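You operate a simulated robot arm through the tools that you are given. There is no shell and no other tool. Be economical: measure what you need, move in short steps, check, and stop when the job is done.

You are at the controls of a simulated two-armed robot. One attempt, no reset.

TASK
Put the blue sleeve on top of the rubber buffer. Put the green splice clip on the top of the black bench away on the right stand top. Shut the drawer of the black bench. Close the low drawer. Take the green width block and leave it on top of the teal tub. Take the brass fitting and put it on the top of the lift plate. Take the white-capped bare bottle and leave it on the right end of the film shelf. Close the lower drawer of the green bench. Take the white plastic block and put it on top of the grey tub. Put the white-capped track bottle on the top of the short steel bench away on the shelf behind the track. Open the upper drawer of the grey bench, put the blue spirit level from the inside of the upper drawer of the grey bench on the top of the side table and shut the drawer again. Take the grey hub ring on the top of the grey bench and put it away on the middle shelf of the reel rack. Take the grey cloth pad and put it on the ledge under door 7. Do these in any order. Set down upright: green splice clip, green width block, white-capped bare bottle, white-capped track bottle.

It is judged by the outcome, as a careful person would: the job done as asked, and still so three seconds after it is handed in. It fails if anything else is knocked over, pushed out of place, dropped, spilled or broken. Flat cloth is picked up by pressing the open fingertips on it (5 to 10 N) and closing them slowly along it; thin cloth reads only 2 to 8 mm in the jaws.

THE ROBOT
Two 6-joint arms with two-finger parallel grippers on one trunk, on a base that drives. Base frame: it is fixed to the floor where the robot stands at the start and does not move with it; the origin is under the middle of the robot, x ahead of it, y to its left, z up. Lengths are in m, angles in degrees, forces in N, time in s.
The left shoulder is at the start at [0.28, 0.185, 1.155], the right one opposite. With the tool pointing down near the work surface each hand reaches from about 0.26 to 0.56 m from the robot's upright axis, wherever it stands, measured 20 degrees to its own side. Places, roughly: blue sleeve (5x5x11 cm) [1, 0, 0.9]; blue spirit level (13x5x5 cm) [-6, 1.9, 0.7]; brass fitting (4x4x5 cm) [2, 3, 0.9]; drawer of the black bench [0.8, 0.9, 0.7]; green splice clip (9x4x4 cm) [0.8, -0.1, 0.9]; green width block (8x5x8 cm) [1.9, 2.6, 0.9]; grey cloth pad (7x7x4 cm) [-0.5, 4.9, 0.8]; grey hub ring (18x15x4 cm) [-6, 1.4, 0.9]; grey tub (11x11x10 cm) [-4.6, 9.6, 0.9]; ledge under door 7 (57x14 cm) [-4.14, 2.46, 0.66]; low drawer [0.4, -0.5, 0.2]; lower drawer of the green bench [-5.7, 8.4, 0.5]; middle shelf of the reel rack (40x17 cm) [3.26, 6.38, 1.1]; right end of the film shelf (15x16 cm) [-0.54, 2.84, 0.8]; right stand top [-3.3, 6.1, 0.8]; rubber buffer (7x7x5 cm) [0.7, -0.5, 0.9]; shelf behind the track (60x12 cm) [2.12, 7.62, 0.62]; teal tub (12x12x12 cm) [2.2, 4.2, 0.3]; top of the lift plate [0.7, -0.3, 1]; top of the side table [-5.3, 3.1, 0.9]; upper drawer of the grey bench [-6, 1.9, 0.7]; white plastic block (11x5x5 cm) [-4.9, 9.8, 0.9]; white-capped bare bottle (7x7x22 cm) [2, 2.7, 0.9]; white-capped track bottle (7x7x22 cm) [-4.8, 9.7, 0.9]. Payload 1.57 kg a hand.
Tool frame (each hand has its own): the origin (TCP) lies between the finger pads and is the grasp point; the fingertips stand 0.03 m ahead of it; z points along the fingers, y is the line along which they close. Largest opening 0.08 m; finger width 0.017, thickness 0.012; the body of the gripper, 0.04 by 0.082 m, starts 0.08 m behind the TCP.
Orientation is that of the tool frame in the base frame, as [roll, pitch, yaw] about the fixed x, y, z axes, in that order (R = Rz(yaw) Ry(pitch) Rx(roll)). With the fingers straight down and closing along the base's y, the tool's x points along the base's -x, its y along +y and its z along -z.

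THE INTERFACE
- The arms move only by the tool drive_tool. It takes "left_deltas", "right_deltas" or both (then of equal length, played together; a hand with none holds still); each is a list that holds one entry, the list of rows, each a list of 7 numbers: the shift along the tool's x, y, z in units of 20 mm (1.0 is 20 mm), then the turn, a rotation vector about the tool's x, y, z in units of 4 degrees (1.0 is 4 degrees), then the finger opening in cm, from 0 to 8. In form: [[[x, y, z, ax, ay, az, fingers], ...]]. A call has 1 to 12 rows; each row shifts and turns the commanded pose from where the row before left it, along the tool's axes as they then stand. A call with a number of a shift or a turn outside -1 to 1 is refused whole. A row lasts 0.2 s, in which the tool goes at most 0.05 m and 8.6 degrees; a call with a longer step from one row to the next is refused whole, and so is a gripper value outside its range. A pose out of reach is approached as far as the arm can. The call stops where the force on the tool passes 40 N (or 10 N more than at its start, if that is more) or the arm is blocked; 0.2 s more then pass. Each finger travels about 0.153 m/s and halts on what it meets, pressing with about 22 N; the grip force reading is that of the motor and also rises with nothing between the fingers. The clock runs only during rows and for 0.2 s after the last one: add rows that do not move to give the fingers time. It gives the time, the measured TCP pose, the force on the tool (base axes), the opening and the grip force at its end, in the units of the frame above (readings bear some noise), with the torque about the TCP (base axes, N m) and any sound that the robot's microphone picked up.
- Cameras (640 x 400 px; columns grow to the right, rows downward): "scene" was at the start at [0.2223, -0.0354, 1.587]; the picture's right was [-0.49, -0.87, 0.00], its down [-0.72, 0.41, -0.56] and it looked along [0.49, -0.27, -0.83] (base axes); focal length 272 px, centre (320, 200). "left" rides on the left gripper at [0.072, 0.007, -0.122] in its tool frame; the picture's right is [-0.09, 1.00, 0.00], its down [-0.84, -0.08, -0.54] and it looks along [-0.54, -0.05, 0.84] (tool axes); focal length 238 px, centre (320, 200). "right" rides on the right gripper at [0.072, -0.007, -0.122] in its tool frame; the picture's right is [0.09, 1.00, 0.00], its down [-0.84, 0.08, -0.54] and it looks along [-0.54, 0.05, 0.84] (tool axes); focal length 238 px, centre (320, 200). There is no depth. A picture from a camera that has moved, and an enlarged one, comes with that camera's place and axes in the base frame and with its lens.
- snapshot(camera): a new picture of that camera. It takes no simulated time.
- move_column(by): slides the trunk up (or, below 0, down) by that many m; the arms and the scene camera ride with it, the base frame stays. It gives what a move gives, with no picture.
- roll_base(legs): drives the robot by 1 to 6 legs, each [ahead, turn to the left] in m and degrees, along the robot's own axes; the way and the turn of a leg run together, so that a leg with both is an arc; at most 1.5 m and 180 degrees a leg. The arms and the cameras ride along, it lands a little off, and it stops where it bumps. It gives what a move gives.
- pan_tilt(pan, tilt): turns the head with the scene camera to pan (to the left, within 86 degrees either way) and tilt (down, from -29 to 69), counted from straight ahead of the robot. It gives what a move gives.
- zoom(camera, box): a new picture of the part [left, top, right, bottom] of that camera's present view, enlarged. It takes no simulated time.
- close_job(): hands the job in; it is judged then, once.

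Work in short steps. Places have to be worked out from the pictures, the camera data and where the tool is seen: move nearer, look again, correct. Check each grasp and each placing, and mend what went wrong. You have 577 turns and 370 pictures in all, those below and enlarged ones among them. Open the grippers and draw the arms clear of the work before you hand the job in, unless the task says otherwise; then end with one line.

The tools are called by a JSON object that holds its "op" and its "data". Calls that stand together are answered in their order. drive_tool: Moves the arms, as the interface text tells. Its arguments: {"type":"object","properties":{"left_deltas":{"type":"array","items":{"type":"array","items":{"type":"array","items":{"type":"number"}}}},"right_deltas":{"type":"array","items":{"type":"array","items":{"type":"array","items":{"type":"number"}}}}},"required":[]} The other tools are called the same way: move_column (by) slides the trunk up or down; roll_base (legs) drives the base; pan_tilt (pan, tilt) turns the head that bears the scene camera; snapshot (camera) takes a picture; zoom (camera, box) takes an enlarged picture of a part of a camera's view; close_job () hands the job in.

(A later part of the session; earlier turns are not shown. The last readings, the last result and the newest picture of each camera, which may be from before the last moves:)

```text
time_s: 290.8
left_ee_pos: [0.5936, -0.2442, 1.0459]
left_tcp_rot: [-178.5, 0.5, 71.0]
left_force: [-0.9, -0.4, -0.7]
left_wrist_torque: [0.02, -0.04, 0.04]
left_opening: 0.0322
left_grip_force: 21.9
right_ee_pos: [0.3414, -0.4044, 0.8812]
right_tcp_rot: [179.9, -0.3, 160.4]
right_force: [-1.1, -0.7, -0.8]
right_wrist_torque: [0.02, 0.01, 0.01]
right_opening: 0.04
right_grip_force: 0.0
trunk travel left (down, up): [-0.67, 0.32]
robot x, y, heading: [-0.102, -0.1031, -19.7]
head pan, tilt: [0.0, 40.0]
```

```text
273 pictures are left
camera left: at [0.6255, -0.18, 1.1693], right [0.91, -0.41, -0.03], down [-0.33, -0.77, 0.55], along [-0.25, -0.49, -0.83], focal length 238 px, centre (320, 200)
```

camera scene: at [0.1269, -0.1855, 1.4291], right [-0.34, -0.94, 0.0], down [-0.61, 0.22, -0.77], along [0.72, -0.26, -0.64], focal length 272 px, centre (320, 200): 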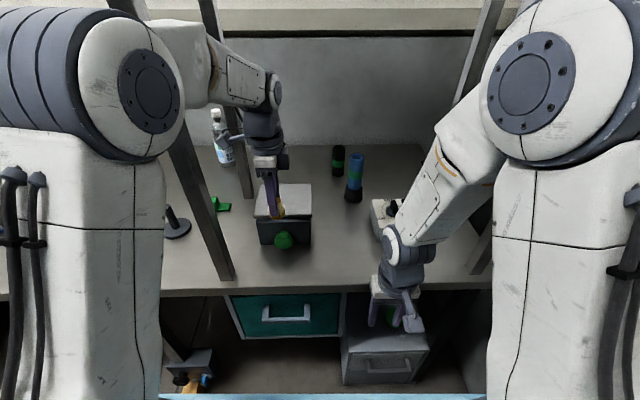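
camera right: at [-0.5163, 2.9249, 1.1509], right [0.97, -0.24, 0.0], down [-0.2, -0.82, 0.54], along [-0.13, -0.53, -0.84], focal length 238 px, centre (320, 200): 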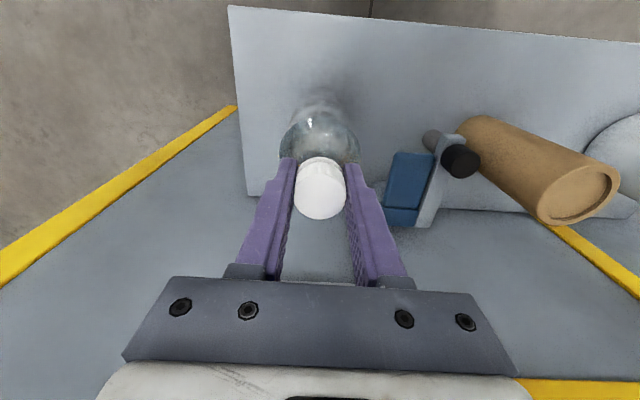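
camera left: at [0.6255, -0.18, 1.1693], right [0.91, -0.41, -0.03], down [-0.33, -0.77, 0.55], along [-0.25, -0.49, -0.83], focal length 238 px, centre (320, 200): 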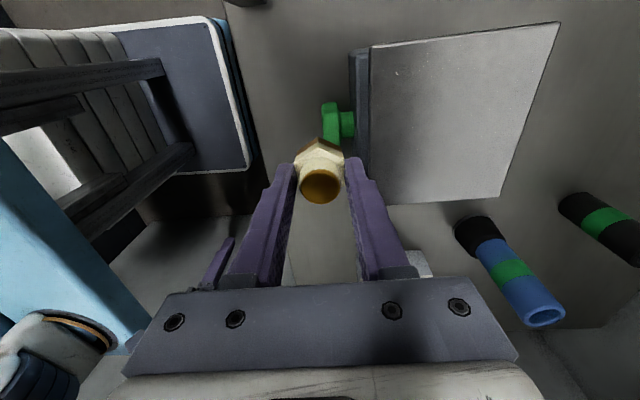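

The plate centre is 11.6 cm further ahead. I'll move over it and lower.

{"op": "drive_tool", "data": {"left_deltas": [[[0, 0.97, 0, 0, 0, 0, 0], [0, 0.97, 0, 0, 0, 0, 0], [0, 0.97, 0, 0, 0, 0, 0], [0, 0.97, 0, 0, 0, 0, 0], [0, 0.97, 0, 0, 0, 0, 0], [0, 0.97, 0, 0, 0, 0, 0], [0, 0, 0.6, 0, 0, 0, 0], [0, 0, 0.6, 0, 0, 0, 0], [0, 0, 0.6, 0, 0, 0, 0], [0, 0, 0.4, 0, 0, 0, 0], [0, 0, 0, 0, 0, 0, 0]]]}}

{"op": "snapshot", "data": {"camera": "left"}}

```text
time_s: 293.2
left_ee_pos: [0.703, -0.2833, 1.0016]
left_tcp_rot: [-178.5, 0.5, 71.0]
left_force: [-2.8, 1.2, 16.2]
left_wrist_torque: [0.08, 0.02, 0.02]
left_opening: 0.0326
left_grip_force: 22.2
right_ee_pos: [0.3405, -0.4044, 0.8817]
right_tcp_rot: [179.8, -0.2, 160.4]
right_force: [-0.8, 0.0, -0.3]
right_wrist_torque: [-0.02, -0.02, -0.01]
right_opening: 0.04
right_grip_force: 0.0
trunk travel left (down, up): [-0.67, 0.32]
robot x, y, heading: [-0.1056, -0.099, -19.9]
head pan, tilt: [0.0, 40.0]
```

```text
272 pictures are left
camera left: at [0.7342, -0.2181, 1.1244], right [0.91, -0.41, -0.02], down [-0.33, -0.77, 0.55], along [-0.25, -0.49, -0.83], focal length 238 px, centre (320, 200)
```

left: 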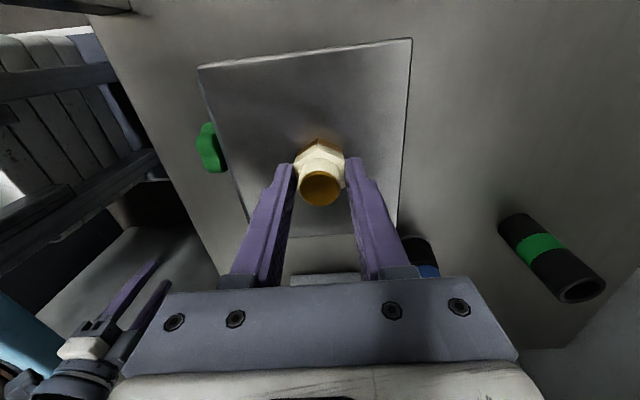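

Contact on the plate, near its centre. I'll release and rise.

{"op": "drive_tool", "data": {"left_deltas": [[[0, 0, -0.08, 0, 0, 0, 0], [0, 0, 0, 0, 0, 0, 4], [0, 0, 0, 0, 0, 0, 5], [0, 0, 0, 0, 0, 0, 6], [0, 0, 0, 0, 0, 0, 6], [0, 0, -0.5, 0, 0, 0, 6], [0, 0, -1, 0, 0, 0, 6], [0, 0, -1, 0, 0, 0, 6], [0, 0, -1, 0, 0, 0, 6]]]}}

{"op": "snapshot", "data": {"camera": "left"}}

```text
time_s: 295.2
left_ee_pos: [0.7049, -0.2817, 1.0694]
left_tcp_rot: [-178.3, 0.4, 71.0]
left_force: [0.1, 0.6, 0.2]
left_wrist_torque: [0.01, 0.0, 0.02]
left_opening: 0.0601
left_grip_force: 0.1
right_ee_pos: [0.3409, -0.4047, 0.8813]
right_tcp_rot: [179.9, -0.3, 160.5]
right_force: [-0.3, 0.3, 0.0]
right_wrist_torque: [0.01, 0.02, 0.0]
right_opening: 0.0399
right_grip_force: 0.1
trunk travel left (down, up): [-0.67, 0.32]
robot x, y, heading: [-0.1058, -0.1022, -19.6]
head pan, tilt: [0.0, 40.0]
```

```text
271 pictures are left
camera left: at [0.7372, -0.2184, 1.1928], right [0.91, -0.41, -0.03], down [-0.33, -0.77, 0.55], along [-0.25, -0.49, -0.83], focal length 238 px, centre (320, 200)
```

left: 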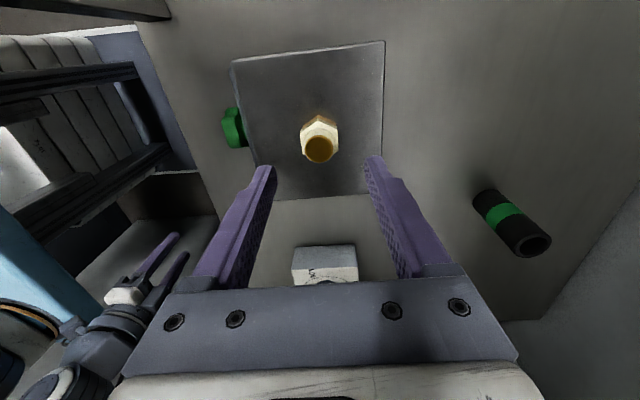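

The brass fitting sits on the lift plate. I'll withdraw the left hand, then shift left along the bench for the green clip, which the right hand will carry.

{"op": "drive_tool", "data": {"left_deltas": [[[0, -1, 0, 0, 0, 0, 6], [0, -1, 0, 0, 0, 0, 6], [0, -1, 0, 0, 0, 0, 6], [0, -1, 0, 0, 0, 0, 6], [0, -1, 0, 0, 0, 0, 6], [0, -1, 0, 0, 0, 0, 6], [0, -1, 0, 0, 0, 0, 6], [0, -1, 0, 0, 0, 0, 6], [0, -1, 0, 0, 0, 0, 6], [0, -1, 0, 0, 0, 0, 6], [0, -1, 0, 0, 0, 0, 6], [0, -1, 0, 0, 0, 0, 6]]]}}

{"op": "drive_tool", "data": {"left_deltas": [[[0, -1, 0, 0, 0, -1, 6], [0, -1, 0, 0, 0, -1, 6], [0, -1, 0, 0, 0, -1, 6], [0, -1, 0, 0, 0, -1, 6], [0, 0, 0, 0, 0, -1, 6], [0, 0, 0, 0, 0, -1, 6], [0, 0, 0, 0, 0, -1, 6], [0, 0, 0, 0, 0, -1, 6], [0, 0, 0, 0, 0, -1, 6], [0, 0, 0, 0, 0, -1, 6], [0, 0, 0, 0, 0, -1, 6], [0, 0, 0, 0, 0, -1, 6]]]}}

{"op": "move_column", "data": {"by": 0.2}}

{"op": "roll_base", "data": {"legs": [[0, 45], [0, 45], [0.53, 0], [0, -45], [0, -45]]}}

{"op": "snapshot", "data": {"camera": "scene"}}

```text
time_s: 297.8
left_ee_pos: [0.4784, -0.2037, 1.0768]
left_tcp_rot: [-178.5, 0.5, 70.9]
left_force: [-0.1, 0.7, -0.3]
left_wrist_torque: [-0.05, 0.03, 0.01]
left_opening: 0.0598
left_grip_force: 0.0
right_ee_pos: [0.342, -0.4047, 0.8801]
right_tcp_rot: [180.0, -0.3, 160.4]
right_force: [0.6, 0.1, 0.3]
right_wrist_torque: [0.0, 0.02, 0.0]
right_opening: 0.0401
right_grip_force: 0.1
trunk travel left (down, up): [-0.67, 0.32]
robot x, y, heading: [-0.1032, -0.1066, -19.7]
head pan, tilt: [0.0, 40.0]
```

```text
time_s: 300.4
left_ee_pos: [0.4016, -0.1872, 1.0782]
left_tcp_rot: [-178.5, -1.0, 119.0]
left_force: [0.5, 0.4, 0.2]
left_wrist_torque: [0.03, -0.02, 0.01]
left_opening: 0.0602
left_grip_force: 0.0
right_ee_pos: [0.3415, -0.4055, 0.8807]
right_tcp_rot: [179.9, -0.3, 160.4]
right_force: [1.1, 0.7, -0.1]
right_wrist_torque: [0.01, 0.03, -0.01]
right_opening: 0.0402
right_grip_force: 0.0
trunk travel left (down, up): [-0.67, 0.32]
robot x, y, heading: [-0.103, -0.1054, -19.8]
head pan, tilt: [0.0, 40.0]
```

```text
time_s: 302.5
left_ee_pos: [0.4004, -0.1867, 1.2786]
left_tcp_rot: [-178.5, -0.8, 119.0]
left_force: [-0.7, -0.7, 0.5]
left_wrist_torque: [-0.02, 0.0, -0.01]
left_opening: 0.0602
left_grip_force: 0.0
right_ee_pos: [0.3426, -0.405, 1.0809]
right_tcp_rot: [179.9, -0.4, 160.4]
right_force: [-0.4, -0.4, -0.1]
right_wrist_torque: [0.02, 0.02, 0.04]
right_opening: 0.0399
right_grip_force: 0.1
trunk travel left (down, up): [-0.87, 0.12]
robot x, y, heading: [-0.1043, -0.1027, -19.6]
head pan, tilt: [0.0, 40.0]
```

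```text
time_s: 313.9
left_ee_pos: [0.5762, 0.3267, 1.2793]
left_tcp_rot: [-178.5, -0.9, 119.9]
left_force: [-0.1, 0.0, 0.5]
left_wrist_torque: [-0.01, -0.04, -0.02]
left_opening: 0.0601
left_grip_force: 0.0
right_ee_pos: [0.5206, 0.1085, 1.0811]
right_tcp_rot: [180.0, -0.3, 161.4]
right_force: [0.3, -0.3, -0.3]
right_wrist_torque: [0.0, -0.02, 0.05]
right_opening: 0.0399
right_grip_force: 0.1
trunk travel left (down, up): [-0.87, 0.12]
robot x, y, heading: [0.0701, 0.4033, -19.0]
head pan, tilt: [0.0, 40.0]
```

```text
270 pictures are left
camera scene: at [0.3023, 0.3243, 1.6291], right [-0.32, -0.95, 0.0], down [-0.61, 0.21, -0.77], along [0.73, -0.25, -0.64], focal length 272 px, centre (320, 200)
```

scene: 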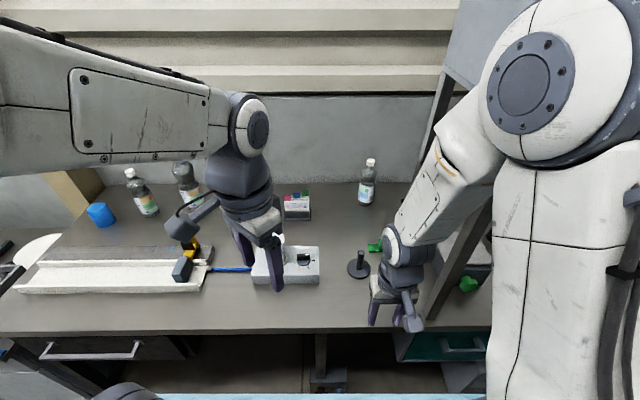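

{"op": "snapshot", "data": {"camera": "right"}}

```text
269 pictures are left
camera right: at [0.452, 0.1255, 1.2027], right [0.23, 0.97, 0.0], down [0.82, -0.2, 0.54], along [0.52, -0.12, -0.84], focal length 238 px, centre (320, 200)
```

right: 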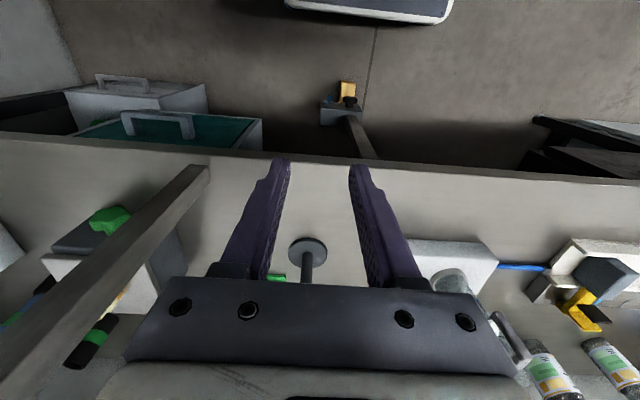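

{"op": "drive_tool", "data": {"right_deltas": [[[-1, -0.2, -0.3, 0, 0, 0, 6], [-1, -0.2, -0.3, 0, 0, 0, 6], [-1, -0.2, -0.3, 0, 0, 0, 8], [-1, -0.2, 0, 0, 0, 0, 8], [-1, -0.2, 0, 0, 0, 0, 8], [-1, -0.2, 0, 0, 0, 0, 8], [-1, -0.2, 0, 0, 0, 0, 8], [-1, -0.2, 0, 0, 0, 0, 8], [-1, -0.2, 0, 0, 0, 0, 8], [-1, -0.2, 0, 0, 0, 0, 8], [-1, -0.2, 0, 0, 0, 0, 8], [-1, -0.2, 0, 0, 0, 0, 8]]]}}

{"op": "snapshot", "data": {"camera": "right"}}

```text
time_s: 316.5
left_ee_pos: [0.5765, 0.3273, 1.2779]
left_tcp_rot: [-178.5, -1.0, 119.9]
left_force: [0.0, 0.5, -0.1]
left_wrist_torque: [-0.02, 0.0, -0.01]
left_opening: 0.0598
left_grip_force: 0.0
right_ee_pos: [0.7333, -0.012, 1.0981]
right_tcp_rot: [179.9, -0.2, 161.4]
right_force: [0.7, 0.6, 0.3]
right_wrist_torque: [0.0, 0.04, -0.03]
right_opening: 0.0802
right_grip_force: 0.0
trunk travel left (down, up): [-0.87, 0.12]
robot x, y, heading: [0.0683, 0.4038, -18.7]
head pan, tilt: [0.0, 40.0]
```

```text
268 pictures are left
camera right: at [0.6655, 0.0043, 1.2195], right [0.23, 0.97, 0.0], down [0.82, -0.2, 0.54], along [0.52, -0.12, -0.84], focal length 238 px, centre (320, 200)
```

right: 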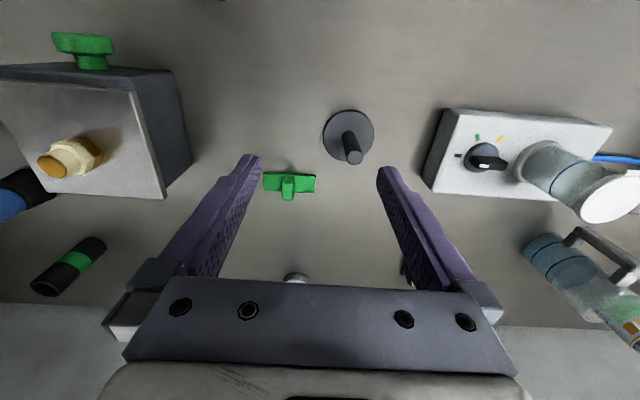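

{"op": "zoom", "data": {"camera": "right", "box": [240, 140, 340, 220]}}

{"op": "zoom", "data": {"camera": "scene", "box": [340, 220, 420, 280]}}

```text
5.00 times, centred on (290, 180) of right
camera zoom: at [0.6655, 0.0043, 1.2195], right [0.23, 0.97, 0.0], down [0.82, -0.2, 0.54], along [0.52, -0.12, -0.84], focal length 1192 px, centre (470, 300)
```

zoom: 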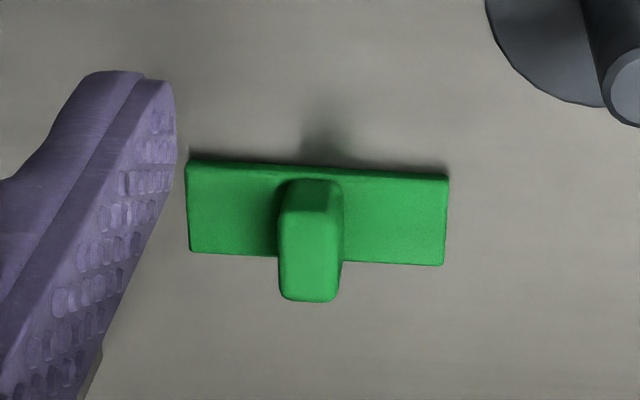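

```text
6.67 times, centred on (380, 250) of scene
camera zoom: at [0.3023, 0.3243, 1.6291], right [-0.32, -0.95, 0.0], down [-0.61, 0.21, -0.77], along [0.73, -0.25, -0.64], focal length 1816 px, centre (-80, -133)
```

zoom: 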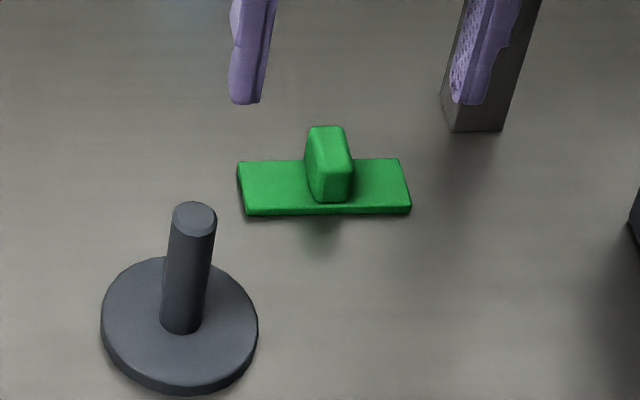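

The clip is a flat base with an upright tab, so I'll grip the tab. I'll move above it at (0.84,-0.089) and lower to z≈0.96.

{"op": "drive_tool", "data": {"right_deltas": [[[-0.9, -0.28, 0, 0, 0, 0, 5], [-0.9, -0.28, 0, 0, 0, 0, 5], [-0.9, -0.28, 0, 0, 0, 0, 5], [-0.9, -0.28, 0, 0, 0, 0, 5], [-0.9, -0.28, 0, 0, 0, 0, 5], [-0.9, -0.28, 0, 0, 0, 0, 5], [-0.9, -0.28, 0, 0, 0, 0, 5], [0, 0, 1, 0, 0, 0, 5], [0, 0, 1, 0, 0, 0, 5], [0, 0, 1, 0, 0, 0, 5], [0, 0, 1, 0, 0, 0, 5], [0, 0, 1, 0, 0, 0, 5]]]}}

{"op": "drive_tool", "data": {"right_deltas": [[[0, 0, 1, 0, 0, 0, 5], [0, 0, 0.9, 0, 0, 0, 5], [0, 0, 0, 0, 0, 0, 5]]]}}

{"op": "snapshot", "data": {"camera": "right"}}

```text
time_s: 319.1
left_ee_pos: [0.5762, 0.3268, 1.2785]
left_tcp_rot: [-178.4, -0.9, 119.9]
left_force: [-0.2, 0.0, 0.1]
left_wrist_torque: [0.03, 0.03, 0.0]
left_opening: 0.0601
left_grip_force: 0.0
right_ee_pos: [0.8393, -0.0899, 0.9966]
right_tcp_rot: [179.9, -0.2, 161.4]
right_force: [0.5, 0.1, 0.1]
right_wrist_torque: [-0.03, 0.01, 0.01]
right_opening: 0.0499
right_grip_force: 0.1
trunk travel left (down, up): [-0.87, 0.12]
robot x, y, heading: [0.0699, 0.4033, -18.6]
head pan, tilt: [0.0, 40.0]
```

```text
time_s: 319.9
left_ee_pos: [0.5756, 0.3273, 1.2794]
left_tcp_rot: [-178.4, -0.9, 119.8]
left_force: [-0.1, 0.1, -1.3]
left_wrist_torque: [-0.01, 0.04, 0.0]
left_opening: 0.0602
left_grip_force: 0.1
right_ee_pos: [0.8391, -0.0906, 0.9587]
right_tcp_rot: [179.9, -0.2, 161.4]
right_force: [-0.1, -0.1, -0.1]
right_wrist_torque: [0.0, 0.04, 0.02]
right_opening: 0.0498
right_grip_force: 0.1
trunk travel left (down, up): [-0.87, 0.12]
robot x, y, heading: [0.0713, 0.4033, -18.7]
head pan, tilt: [0.0, 40.0]
```

```text
265 pictures are left
camera right: at [0.7708, -0.0739, 1.0805], right [0.23, 0.97, 0.0], down [0.82, -0.2, 0.54], along [0.52, -0.12, -0.84], focal length 238 px, centre (320, 200)
```

right: 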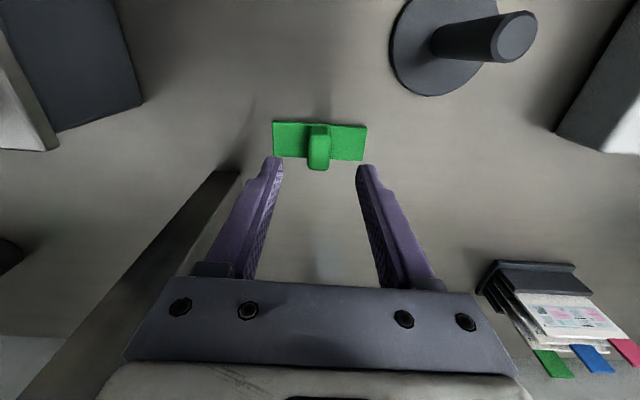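

{"op": "drive_tool", "data": {"right_deltas": [[[0, 0, 0.95, 0, 0, 0, 5], [0, 0, 0.95, 0, 0, 0, 5], [0, 0, 0.9, 0, 0, 0, 5], [0, 0, 0, 0, 0, 0, 5], [0, 0, 0, 0, 0, 0, 3], [0, 0, 0, 0, 0, 0, 1], [0, 0, 0, 0, 0, 0, 0], [0, 0, 0, 0, 0, 0, 0]]]}}

{"op": "snapshot", "data": {"camera": "right"}}

```text
time_s: 321.7
left_ee_pos: [0.576, 0.3276, 1.2799]
left_tcp_rot: [-178.4, -0.9, 119.9]
left_force: [-0.2, -0.1, 0.1]
left_wrist_torque: [0.02, 0.0, -0.03]
left_opening: 0.0601
left_grip_force: 0.1
right_ee_pos: [0.838, -0.0882, 0.9038]
right_tcp_rot: [180.0, -0.3, 161.3]
right_force: [0.3, 0.1, 0.5]
right_wrist_torque: [-0.03, -0.01, -0.01]
right_opening: 0.0189
right_grip_force: 22.0
trunk travel left (down, up): [-0.87, 0.12]
robot x, y, heading: [0.0702, 0.4046, -18.8]
head pan, tilt: [0.0, 40.0]
```

```text
264 pictures are left
camera right: at [0.7687, -0.0722, 1.0261], right [0.23, 0.97, 0.0], down [0.82, -0.2, 0.54], along [0.52, -0.12, -0.84], focal length 238 px, centre (320, 200)
```

right: 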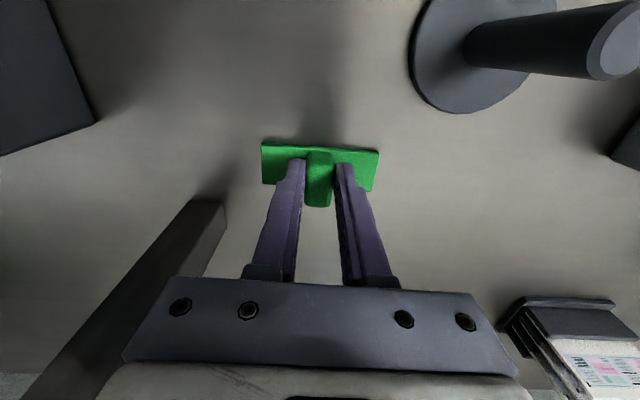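

The tab is gripped (19 mm). I'll lift it and retract, away from the post.

{"op": "drive_tool", "data": {"right_deltas": [[[0, 0, -1, 0, 0, 0, 0], [0, 0, -1, 0, 0, 0, 0], [0, 0, -1, 0, 0, 0, 0], [0, 0.2, -1, 0, 0, 0, 0], [0, 0.3, -1, 0, 0, 0, 0], [0, 0.3, -1, 0, 0, 0, 0], [0, 0.3, -1, 0, 0, 0, 0], [0, 0.3, -1, 0, 0, 0, 0], [1, 0.3, -0.5, 0, 0, 0, 0], [1, 0.3, -0.5, 0, 0, 0, 0], [1, 0.3, -0.5, 0, 0, 0, 0], [1, 0.3, -0.5, 0, 0, 0, 0]]]}}

{"op": "drive_tool", "data": {"right_deltas": [[[1, 0, 0, 0, 0, 0, 0], [1, 0, 0, 0, 0, 0, 0], [1, 0, 0, 0, 0, 0, 0], [1, 0, 0, 0, 0, 0, 0], [1, 0, 0, 0, 0, 0, 0], [1, 0, 0, 0, 0, 0, 0], [1, 0, 0, 0, 0, 0, 0], [1, 0, 0, 0, 0, 0, 0], [1, 0, 0, 0, 0, 0, 0], [1, 0, 0, 0, 0, 0, 0], [1, 0, 0, 0, 0, 0, 0]]], "left_deltas": [[[0, 0, 0, 0, 0, -1, 6], [0, 0, 0, 0, 0, -1, 6], [0, 0, 0, 0, 0, -1, 6], [0, 0, 0, 0, 0, -1, 6], [0, 0, 0, 0, 0, -1, 6], [0, 0, 0, 0, 0, -1, 6], [0, 0, 0, 0, 0, -1, 6], [0, 0, 0, 0, 0, -1, 6], [0, 0, 0, 0, 0, -1, 6], [0, 0, 0, 0, 0, -1, 6], [0, 0, 0, 0, 0, -0.3, 6]]]}}

{"op": "snapshot", "data": {"camera": "right"}}

```text
time_s: 324.3
left_ee_pos: [0.5754, 0.3281, 1.2793]
left_tcp_rot: [-178.5, -0.9, 119.8]
left_force: [-0.4, 0.0, 0.0]
left_wrist_torque: [0.0, -0.03, -0.01]
left_opening: 0.06
left_grip_force: 0.0
right_ee_pos: [0.7798, -0.0165, 1.1034]
right_tcp_rot: [179.9, -0.3, 161.4]
right_force: [0.5, 0.5, -0.5]
right_wrist_torque: [0.02, 0.01, -0.02]
right_opening: 0.0192
right_grip_force: 22.2
trunk travel left (down, up): [-0.87, 0.12]
robot x, y, heading: [0.0692, 0.4036, -18.7]
head pan, tilt: [0.0, 40.0]
```

```text
time_s: 326.7
left_ee_pos: [0.5764, 0.3285, 1.2788]
left_tcp_rot: [-179.4, -1.6, 161.2]
left_force: [0.3, 0.7, -0.6]
left_wrist_torque: [-0.02, 0.01, -0.02]
left_opening: 0.06
left_grip_force: 0.1
right_ee_pos: [0.573, 0.0551, 1.1041]
right_tcp_rot: [179.9, -0.3, 161.4]
right_force: [-0.2, -0.9, -1.0]
right_wrist_torque: [0.01, 0.01, 0.01]
right_opening: 0.0192
right_grip_force: 21.9
trunk travel left (down, up): [-0.87, 0.12]
robot x, y, heading: [0.0721, 0.4057, -18.6]
head pan, tilt: [0.0, 40.0]
```

```text
263 pictures are left
camera right: at [0.5036, 0.0715, 1.2267], right [0.23, 0.97, 0.0], down [0.82, -0.2, 0.54], along [0.52, -0.12, -0.84], focal length 238 px, centre (320, 200)
```

right: 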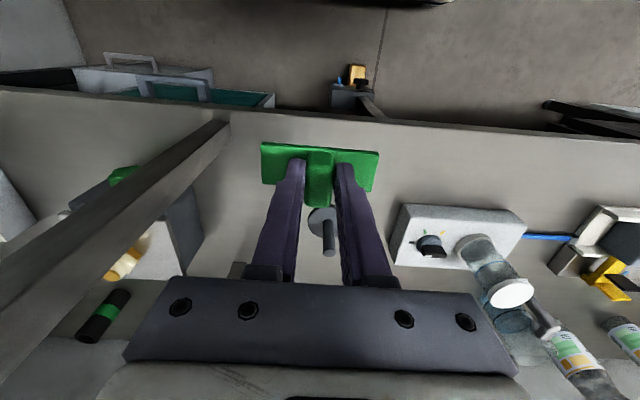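

The clip is in the right hand. Next is the width block, so I'll raise the trunk and drive back up the aisle to l≈2.95.

{"op": "drive_tool", "data": {"right_deltas": [[[1, 0, 0, 0, 0, 0, 0], [1, 0, 0, 0, 0, 0, 0], [1, 0, 0, 0, 0, 0, 0], [1, 0, 0, 0, 0, 0, 0]]]}}

{"op": "move_column", "data": {"by": 0.1}}

{"op": "roll_base", "data": {"legs": [[0, 45], [0, 45], [1.3, 0], [1.25, 0], [0, -45], [0, -45]]}}

{"op": "snapshot", "data": {"camera": "scene"}}

```text
time_s: 327.7
left_ee_pos: [0.5764, 0.3266, 1.2794]
left_tcp_rot: [-179.4, -1.6, 161.1]
left_force: [-0.5, 0.8, 0.4]
left_wrist_torque: [-0.02, -0.01, -0.01]
left_opening: 0.0599
left_grip_force: 0.1
right_ee_pos: [0.5068, 0.0736, 1.1049]
right_tcp_rot: [-180.0, -0.4, 161.5]
right_force: [0.0, -0.1, -0.8]
right_wrist_torque: [0.01, 0.01, -0.02]
right_opening: 0.0187
right_grip_force: 21.8
right hand out of reach, approached as far as the arm can: row 4
trunk travel left (down, up): [-0.87, 0.12]
robot x, y, heading: [0.0708, 0.4027, -18.8]
head pan, tilt: [0.0, 40.0]
```

```text
time_s: 329.0
left_ee_pos: [0.5774, 0.3273, 1.3776]
left_tcp_rot: [-179.4, -1.7, 161.1]
left_force: [-0.2, -0.2, -0.4]
left_wrist_torque: [-0.02, 0.0, 0.01]
left_opening: 0.0599
left_grip_force: 0.1
right_ee_pos: [0.5079, 0.0755, 1.2043]
right_tcp_rot: [179.9, -0.3, 161.4]
right_force: [-0.3, 0.5, -0.7]
right_wrist_torque: [-0.01, -0.01, 0.0]
right_opening: 0.0189
right_grip_force: 22.4
trunk travel left (down, up): [-0.97, 0.02]
robot x, y, heading: [0.0699, 0.4043, -19.0]
head pan, tilt: [0.0, 40.0]
```

```text
time_s: 349.7
left_ee_pos: [1.3721, 2.7313, 1.3785]
left_tcp_rot: [-179.4, -1.6, 161.0]
left_force: [0.1, 0.6, -0.6]
left_wrist_torque: [0.0, 0.0, 0.02]
left_opening: 0.0603
left_grip_force: 0.1
right_ee_pos: [1.3034, 2.4777, 1.2041]
right_tcp_rot: [179.8, -0.4, 161.4]
right_force: [0.1, -0.9, -0.4]
right_wrist_torque: [-0.03, -0.01, -0.01]
right_opening: 0.019
right_grip_force: 22.2
trunk travel left (down, up): [-0.97, 0.02]
robot x, y, heading: [0.8634, 2.8066, -19.1]
head pan, tilt: [0.0, 40.0]
```

```text
262 pictures are left
camera scene: at [1.0989, 2.7282, 1.7291], right [-0.33, -0.95, 0.0], down [-0.61, 0.21, -0.77], along [0.72, -0.25, -0.64], focal length 272 px, centre (320, 200)
```

scene: 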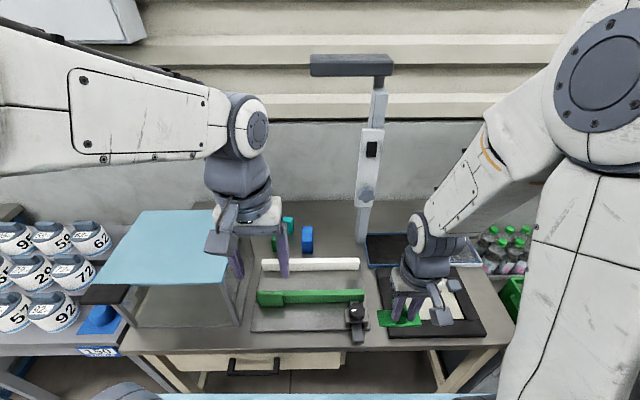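

{"op": "roll_base", "data": {"legs": [[0.18, 0]]}}

{"op": "drive_tool", "data": {"left_deltas": [[[-1, 0.3, 0.5, 0, 0, 0, 8], [-1, 0.3, 0.5, 0, 0, 0, 8], [-1, 0.3, 0.5, 0, 0, 0, 8], [-1, 0.3, 0.5, 0, 0, 0, 8], [-1, 0.3, 0.5, 0, 0, 0, 8], [-1, 0.3, 0.5, 0, 0, 0, 8], [-1, 0.3, 0.5, 0, 0, 0, 8], [-1, 0.3, 0.5, 0, 0, 0, 8], [-1, 0.3, 0.5, 0, 0, 0, 8]]]}}

{"op": "snapshot", "data": {"camera": "left"}}

```text
time_s: 351.2
left_ee_pos: [1.5415, 2.6729, 1.3792]
left_tcp_rot: [-179.3, -1.5, 160.9]
left_force: [-0.6, 0.2, 0.3]
left_wrist_torque: [0.0, 0.02, 0.02]
left_opening: 0.0597
left_grip_force: 0.1
right_ee_pos: [1.472, 2.4196, 1.2059]
right_tcp_rot: [179.8, -0.3, 161.2]
right_force: [1.0, 0.6, -0.2]
right_wrist_torque: [0.02, 0.01, 0.0]
right_opening: 0.0191
right_grip_force: 22.2
trunk travel left (down, up): [-0.97, 0.02]
robot x, y, heading: [1.0371, 2.7497, -19.1]
head pan, tilt: [0.0, 40.0]
```

```text
time_s: 353.2
left_ee_pos: [1.7294, 2.6651, 1.2807]
left_tcp_rot: [-179.4, -1.6, 160.9]
left_force: [-0.5, -0.1, 0.0]
left_wrist_torque: [-0.01, -0.01, 0.02]
left_opening: 0.0799
left_grip_force: 0.0
right_ee_pos: [1.4728, 2.4201, 1.2067]
right_tcp_rot: [179.9, -0.5, 161.2]
right_force: [0.4, -1.2, 0.0]
right_wrist_torque: [-0.01, 0.02, 0.02]
right_opening: 0.0191
right_grip_force: 22.3
trunk travel left (down, up): [-0.97, 0.02]
robot x, y, heading: [1.0348, 2.7507, -18.9]
head pan, tilt: [0.0, 40.0]
```

```text
261 pictures are left
camera left: at [1.6645, 2.6938, 1.4068], right [0.41, 0.91, -0.01], down [0.78, -0.35, 0.52], along [0.47, -0.22, -0.85], focal length 238 px, centre (320, 200)
```

left: 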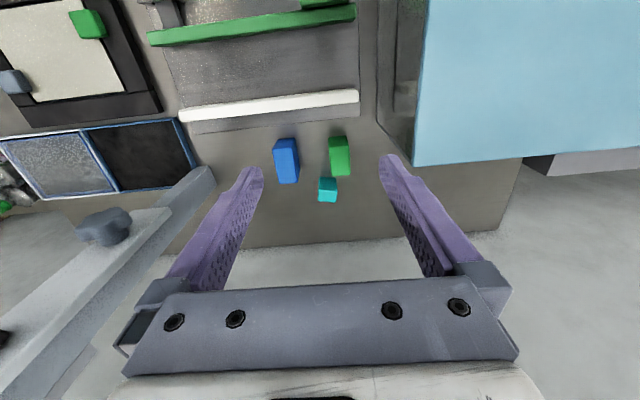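

{"op": "drive_tool", "data": {"left_deltas": [[[-1, 0.2, 0, 0, 0, 0, 8], [-1, 0.2, 0, 0, 0, 0, 8], [-1, 0.2, 0, 0, 0, 0, 8], [-1, 0.2, 0.5, 0, 0, 0, 8], [-1, 0.2, 1, 0, 0, 0, 8], [-1, 0.2, 1, 0, 0, 0, 8], [-0.8, 0.2, 1, 0, 0, 0, 8], [0, 0, 1, 0, 0, 0, 8], [0, 0, 1, 0, 0, 0, 8], [0, 0, 1, 0, 0, 0, 8], [0, 0, 1, 0, 0, 0, 8], [0, 0, 1, 0, 0, 0, 8]]]}}

{"op": "drive_tool", "data": {"left_deltas": [[[0, 0, 1, 0, 0, 0, 8], [0, 0, 1, 0, 0, 0, 8], [0, 0, 1, 0, 0, 0, 8], [0, 0, 1, 0, 0, 0, 8], [0, 0, 1, 0, 0, 0, 8], [0, 0, 0, 0, 0, 0, 8]]]}}

{"op": "snapshot", "data": {"camera": "left"}}

```text
time_s: 355.8
left_ee_pos: [1.8618, 2.6459, 1.1084]
left_tcp_rot: [-179.4, -1.6, 160.9]
left_force: [0.0, -0.5, -0.5]
left_wrist_torque: [0.02, 0.02, 0.03]
left_opening: 0.0801
left_grip_force: 0.0
right_ee_pos: [1.473, 2.4205, 1.2043]
right_tcp_rot: [179.9, -0.4, 161.1]
right_force: [-0.9, 0.2, -0.7]
right_wrist_torque: [0.01, -0.02, 0.05]
right_opening: 0.019
right_grip_force: 22.0
trunk travel left (down, up): [-0.97, 0.02]
robot x, y, heading: [1.0376, 2.7515, -19.4]
head pan, tilt: [0.0, 40.0]
```

```text
time_s: 357.2
left_ee_pos: [1.858, 2.6474, 1.0075]
left_tcp_rot: [-179.4, -1.6, 161.0]
left_force: [-0.4, -0.4, 1.1]
left_wrist_torque: [-0.02, -0.02, -0.02]
left_opening: 0.0797
left_grip_force: 0.1
right_ee_pos: [1.4732, 2.4188, 1.2046]
right_tcp_rot: [179.8, -0.4, 161.2]
right_force: [-0.8, -0.1, -1.1]
right_wrist_torque: [0.03, 0.03, 0.01]
right_opening: 0.0188
right_grip_force: 22.2
trunk travel left (down, up): [-0.97, 0.02]
robot x, y, heading: [1.0347, 2.7509, -19.0]
head pan, tilt: [0.0, 40.0]
```

```text
260 pictures are left
camera left: at [1.794, 2.6757, 1.1345], right [0.41, 0.91, -0.01], down [0.78, -0.35, 0.52], along [0.47, -0.22, -0.85], focal length 238 px, centre (320, 200)
```

left: 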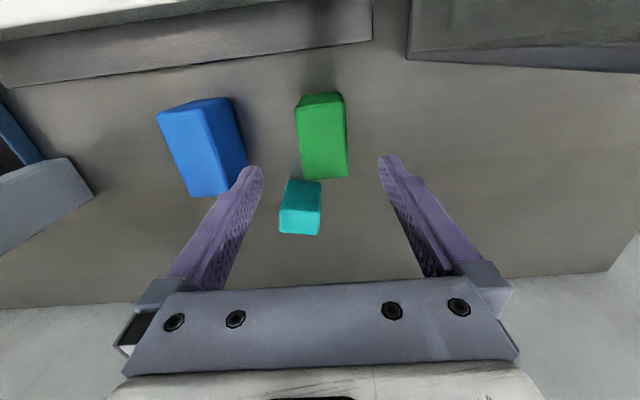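

The green block is centred between the fingers. I'll narrow the opening to 6.5 cm to clear the blue block, then lower and close.

{"op": "drive_tool", "data": {"left_deltas": [[[0, 0.1, 0, 0, 0, 0, 6.5], [0, 0, 0.9, 0, 0, 0, 6.5], [0, 0, 0.9, 0, 0, 0, 6.5], [0, 0, 0.9, 0, 0, 0, 6.5], [0, 0, 0.9, 0, 0, 0, 6.5], [0, 0, 0.9, 0, 0, 0, 6.5], [0, 0, 0.9, 0, 0, 0, 6.5], [0, 0, 0, 0, 0, 0, 6.5]]]}}

{"op": "snapshot", "data": {"camera": "left"}}

```text
time_s: 359.0
left_ee_pos: [1.8547, 2.6476, 0.901]
left_tcp_rot: [-179.5, -1.6, 160.9]
left_force: [0.5, -0.3, -0.4]
left_wrist_torque: [0.01, 0.0, 0.02]
left_opening: 0.065
left_grip_force: 0.1
right_ee_pos: [1.4737, 2.42, 1.2054]
right_tcp_rot: [180.0, -0.5, 161.1]
right_force: [-0.5, -0.5, -1.2]
right_wrist_torque: [-0.01, -0.02, 0.02]
right_opening: 0.0192
right_grip_force: 21.9
trunk travel left (down, up): [-0.97, 0.02]
robot x, y, heading: [1.0351, 2.7503, -18.9]
head pan, tilt: [0.0, 40.0]
```

```text
259 pictures are left
camera left: at [1.7906, 2.6767, 1.0265], right [0.41, 0.91, -0.01], down [0.78, -0.35, 0.52], along [0.47, -0.22, -0.85], focal length 238 px, centre (320, 200)
```

left: 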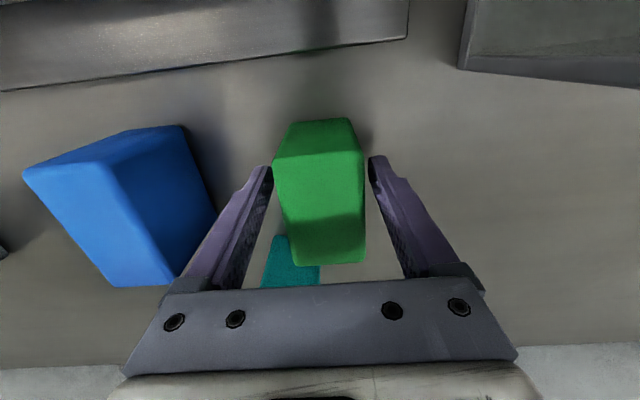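

{"op": "drive_tool", "data": {"left_deltas": [[[0, 0, 0, 0, 0, 0, 5], [0, 0, 0, 0, 0, 0, 4], [0, 0, 0, 0, 0, 0, 2], [0, 0, 0, 0, 0, 0, 0], [0, 0, 0, 0, 0, 0, 0]]]}}

{"op": "drive_tool", "data": {"left_deltas": [[[0, 0, -1, 0, 0, 0, 0], [0, 0, -1, 0, 0, 0, 0], [0, 0, -1, 0, 0, 0, 0], [0, 0, -1, 0, 0, 0, 0], [0, 0, -1, 0, 0, 0, 0], [0, 0, -1, 0, 0, 0, 0], [0.5, 0, -1, 0, 0, 0, 0], [1, 0, -1, 0, 0, 0, 0], [1, 0, -1, 0, 0, 0, 0], [1, 0, -1, 0, 0, 0, 0], [1, 0, -1, 0, 0, 0, 0], [1, 0, -1, 0, 0, 0, 0]]]}}

{"op": "snapshot", "data": {"camera": "left"}}

```text
time_s: 360.2
left_ee_pos: [1.8537, 2.6476, 0.9009]
left_tcp_rot: [-179.3, -1.6, 160.9]
left_force: [0.4, 0.8, 0.5]
left_wrist_torque: [0.05, -0.1, 0.03]
left_opening: 0.0438
left_grip_force: 22.0
right_ee_pos: [1.4724, 2.4206, 1.205]
right_tcp_rot: [179.8, -0.3, 161.3]
right_force: [0.0, 0.8, 0.0]
right_wrist_torque: [0.01, 0.0, 0.0]
right_opening: 0.0189
right_grip_force: 22.5
trunk travel left (down, up): [-0.97, 0.02]
robot x, y, heading: [1.0354, 2.7522, -19.1]
head pan, tilt: [0.0, 40.0]
```

```text
time_s: 362.8
left_ee_pos: [1.7576, 2.6852, 1.1443]
left_tcp_rot: [-179.4, -1.7, 161.0]
left_force: [-1.2, -0.2, -2.0]
left_wrist_torque: [0.01, 0.03, 0.0]
left_opening: 0.0439
left_grip_force: 22.2
right_ee_pos: [1.472, 2.4208, 1.2051]
right_tcp_rot: [179.9, -0.4, 161.2]
right_force: [-0.1, 0.7, -0.4]
right_wrist_torque: [0.0, -0.01, 0.04]
right_opening: 0.0191
right_grip_force: 21.8
trunk travel left (down, up): [-0.97, 0.02]
robot x, y, heading: [1.0396, 2.7507, -19.3]
head pan, tilt: [0.0, 40.0]
```

```text
258 pictures are left
camera left: at [1.6931, 2.7145, 1.2699], right [0.41, 0.91, -0.01], down [0.78, -0.35, 0.52], along [0.47, -0.22, -0.86], focal length 238 px, centre (320, 200)
```

left: 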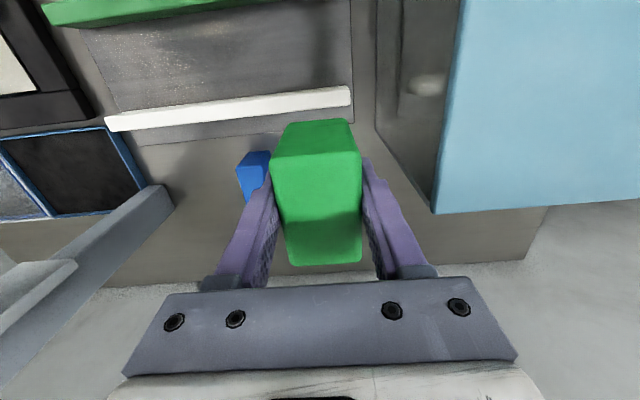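

The block is held (44 mm). I'll lift it higher, back away from the bench, and drive on towards the teal tub around l≈4.7.

{"op": "drive_tool", "data": {"left_deltas": [[[1, 0, -1, 0, 0, 0, 0], [1, 0, -1, 0, 0, 0, 0], [1, 0, -1, 0, 0, 0, 0], [1, 0, -1, 0, 0, 0, 0], [1, 0, -1, 0, 0, 0, 0], [1, 0, -0.5, 0, 0, 0, 0], [1, 0, 0, 0, 0, 0, 0], [1, 0, 0, 0, 0, 0, 0], [1, 0, 0, 0, 0, 0, 0], [1, 0, 0, 0, 0, 0, 0]]]}}

{"op": "roll_base", "data": {"legs": [[-0.38, 0], [0, 45], [0, 45], [0.9, 0]]}}

{"op": "pan_tilt", "data": {"pan": -40, "tilt": 30}}

{"op": "snapshot", "data": {"camera": "scene"}}

```text
time_s: 365.0
left_ee_pos: [1.5714, 2.7495, 1.2599]
left_tcp_rot: [-179.4, -1.7, 160.9]
left_force: [0.6, 0.4, -1.7]
left_wrist_torque: [-0.01, -0.01, 0.03]
left_opening: 0.0442
left_grip_force: 21.5
right_ee_pos: [1.4724, 2.4195, 1.2051]
right_tcp_rot: [179.9, -0.5, 161.2]
right_force: [0.5, 0.0, -0.2]
right_wrist_torque: [0.02, -0.01, 0.01]
right_opening: 0.0189
right_grip_force: 21.5
trunk travel left (down, up): [-0.97, 0.02]
robot x, y, heading: [1.0368, 2.7508, -19.2]
head pan, tilt: [0.0, 40.0]
```

```text
time_s: 375.9
left_ee_pos: [0.9919, 4.2615, 1.2604]
left_tcp_rot: [-179.4, -1.7, -109.8]
left_force: [-0.3, -0.5, -1.8]
left_wrist_torque: [-0.02, -0.02, -0.01]
left_opening: 0.0438
left_grip_force: 21.9
right_ee_pos: [1.3213, 4.1572, 1.205]
right_tcp_rot: [179.9, -0.5, -109.6]
right_force: [-0.1, 0.5, -0.1]
right_wrist_torque: [0.01, -0.04, -0.02]
right_opening: 0.0186
right_grip_force: 22.0
trunk travel left (down, up): [-0.97, 0.02]
robot x, y, heading: [0.9875, 3.7253, 70.2]
head pan, tilt: [0.0, 40.0]
```

```text
time_s: 376.9
left_ee_pos: [0.9926, 4.261, 1.2606]
left_tcp_rot: [-179.4, -1.7, -109.8]
left_force: [0.1, -0.1, -2.3]
left_wrist_torque: [-0.03, -0.02, 0.03]
left_opening: 0.0441
left_grip_force: 21.9
right_ee_pos: [1.3228, 4.1575, 1.2055]
right_tcp_rot: [179.9, -0.4, -109.6]
right_force: [-0.1, 0.2, -0.7]
right_wrist_torque: [0.0, -0.02, -0.01]
right_opening: 0.0192
right_grip_force: 21.6
trunk travel left (down, up): [-0.97, 0.02]
robot x, y, heading: [0.9847, 3.7273, 70.2]
head pan, tilt: [-40.0, 30.0]
```

```text
257 pictures are left
camera scene: at [1.118, 3.9208, 1.7444], right [0.5, -0.86, 0.0], down [-0.43, -0.25, -0.87], along [0.75, 0.44, -0.5], focal length 272 px, centre (320, 200)
```

scene: 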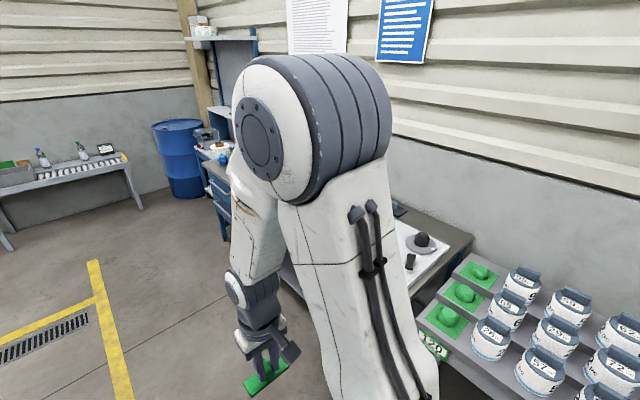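

{"op": "roll_base", "data": {"legs": [[0.75, 1], [0, -45], [0, -45]]}}

{"op": "pan_tilt", "data": {"pan": 5, "tilt": 45}}

{"op": "snapshot", "data": {"camera": "scene"}}

```text
time_s: 385.2
left_ee_pos: [1.774, 4.4233, 1.2596]
left_tcp_rot: [-179.4, -1.7, 159.5]
left_force: [-0.3, 0.3, -1.7]
left_wrist_torque: [0.03, 0.04, -0.04]
left_opening: 0.0437
left_grip_force: 21.6
right_ee_pos: [1.6664, 4.0949, 1.2061]
right_tcp_rot: [179.9, -0.4, 159.8]
right_force: [-0.5, -0.3, -0.2]
right_wrist_torque: [0.0, 0.02, 0.01]
right_opening: 0.0191
right_grip_force: 21.9
trunk travel left (down, up): [-0.97, 0.02]
robot x, y, heading: [1.2395, 4.4394, -20.4]
head pan, tilt: [-40.0, 30.0]
```

```text
time_s: 386.3
left_ee_pos: [1.7738, 4.4231, 1.262]
left_tcp_rot: [-179.5, -1.7, 159.3]
left_force: [0.9, -0.9, -2.2]
left_wrist_torque: [-0.01, 0.02, 0.0]
left_opening: 0.0437
left_grip_force: 21.7
right_ee_pos: [1.6677, 4.0946, 1.2046]
right_tcp_rot: [179.9, -0.4, 159.8]
right_force: [-0.5, -0.9, -0.2]
right_wrist_torque: [0.03, 0.0, 0.02]
right_opening: 0.0191
right_grip_force: 22.0
trunk travel left (down, up): [-0.97, 0.02]
robot x, y, heading: [1.2397, 4.439, -20.7]
head pan, tilt: [5.0, 45.0]
```

```text
256 pictures are left
camera scene: at [1.4671, 4.3582, 1.7218], right [-0.27, -0.96, 0.0], down [-0.68, 0.19, -0.71], along [0.68, -0.19, -0.71], focal length 272 px, centre (320, 200)
```

scene: 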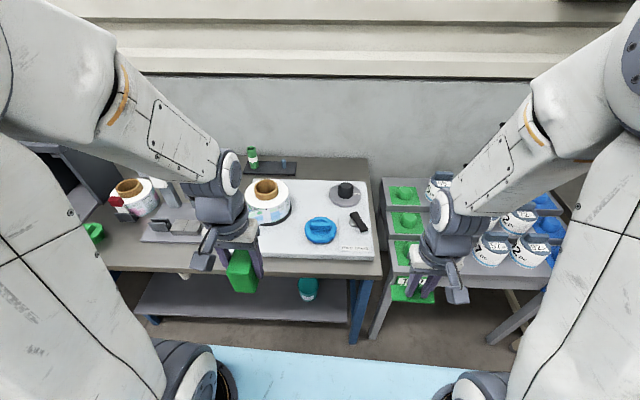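

The teal tub is on the low shelf under this bench at about (2.22,4.22), n≈0.75, and the bench edge is at n≈0.475. I'll lower the trunk here, clear of the edge, and look under.

{"op": "move_column", "data": {"by": -0.4}}

{"op": "move_column", "data": {"by": -0.38}}

{"op": "pan_tilt", "data": {"pan": 5, "tilt": 30}}

{"op": "snapshot", "data": {"camera": "scene"}}

{"op": "snapshot", "data": {"camera": "left"}}

```text
time_s: 390.1
left_ee_pos: [1.7743, 4.4225, 0.8599]
left_tcp_rot: [-179.4, -1.7, 159.4]
left_force: [-0.2, 0.6, -1.5]
left_wrist_torque: [0.03, 0.02, -0.05]
left_opening: 0.0437
left_grip_force: 21.9
right_ee_pos: [1.6657, 4.0947, 0.804]
right_tcp_rot: [179.9, -0.4, 159.7]
right_force: [0.5, -0.4, 0.1]
right_wrist_torque: [-0.02, 0.0, 0.01]
right_opening: 0.019
right_grip_force: 22.0
trunk travel left (down, up): [-0.57, 0.42]
robot x, y, heading: [1.2395, 4.4376, -20.6]
head pan, tilt: [5.0, 45.0]
```

```text
time_s: 393.8
left_ee_pos: [1.7753, 4.4237, 0.4797]
left_tcp_rot: [-179.4, -1.7, 159.4]
left_force: [0.3, -0.1, -1.4]
left_wrist_torque: [0.03, 0.03, 0.0]
left_opening: 0.0438
left_grip_force: 22.2
right_ee_pos: [1.6668, 4.0952, 0.4247]
right_tcp_rot: [179.9, -0.4, 159.7]
right_force: [-0.5, 0.7, -0.5]
right_wrist_torque: [0.01, 0.02, 0.02]
right_opening: 0.0193
right_grip_force: 22.2
trunk travel left (down, up): [-0.19, 0.8]
robot x, y, heading: [1.2405, 4.4321, -20.8]
head pan, tilt: [5.0, 45.0]
```

```text
time_s: 394.6
left_ee_pos: [1.7735, 4.4229, 0.4803]
left_tcp_rot: [-179.4, -1.7, 159.4]
left_force: [0.3, 0.7, -2.3]
left_wrist_torque: [0.02, -0.01, 0.01]
left_opening: 0.0436
left_grip_force: 21.6
right_ee_pos: [1.6659, 4.0949, 0.4244]
right_tcp_rot: [179.9, -0.4, 159.7]
right_force: [-0.3, 1.3, -0.6]
right_wrist_torque: [0.0, -0.01, 0.01]
right_opening: 0.0188
right_grip_force: 21.6
trunk travel left (down, up): [-0.19, 0.8]
robot x, y, heading: [1.2375, 4.4362, -20.5]
head pan, tilt: [5.0, 30.0]
```

```text
255 pictures are left
camera scene: at [1.4758, 4.3558, 0.9644], right [-0.27, -0.96, 0.0], down [-0.48, 0.14, -0.87], along [0.83, -0.23, -0.5], focal length 272 px, centre (320, 200)
```

scene: 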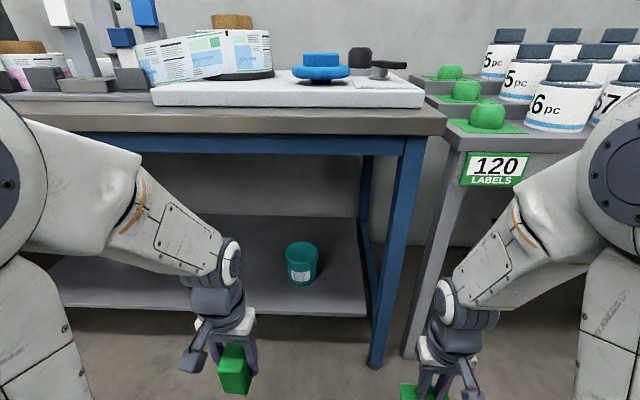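

```text
254 pictures are left
camera left: at [1.7114, 4.4536, 0.6063], right [0.44, 0.9, -0.01], down [0.77, -0.37, 0.52], along [0.46, -0.24, -0.86], focal length 238 px, centre (320, 200)
```

left: 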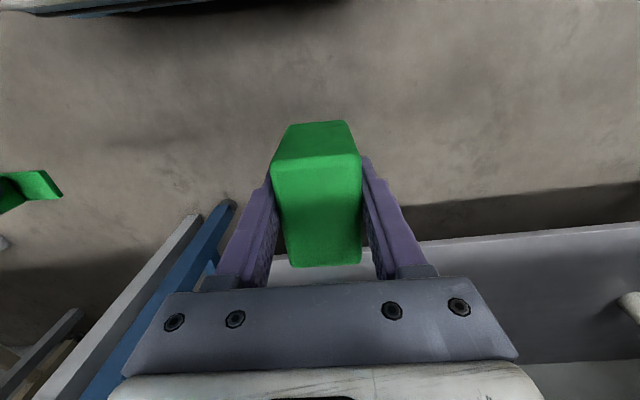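

{"op": "zoom", "data": {"camera": "scene", "box": [250, 210, 350, 300]}}

```text
4.44 times, centred on (300, 255) of scene
camera zoom: at [1.4758, 4.3558, 0.9644], right [-0.27, -0.96, 0.0], down [-0.48, 0.14, -0.87], along [0.83, -0.23, -0.5], focal length 1211 px, centre (409, -44)
```

zoom: 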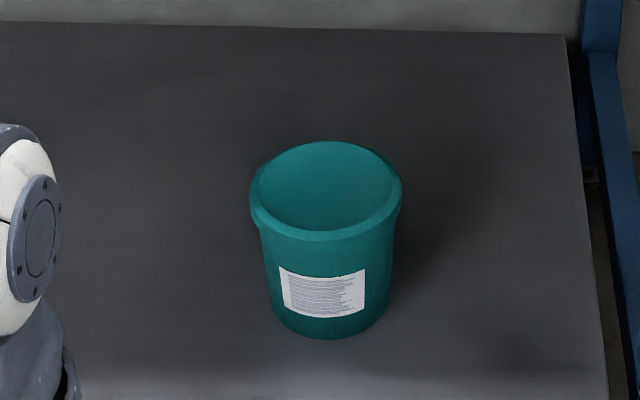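

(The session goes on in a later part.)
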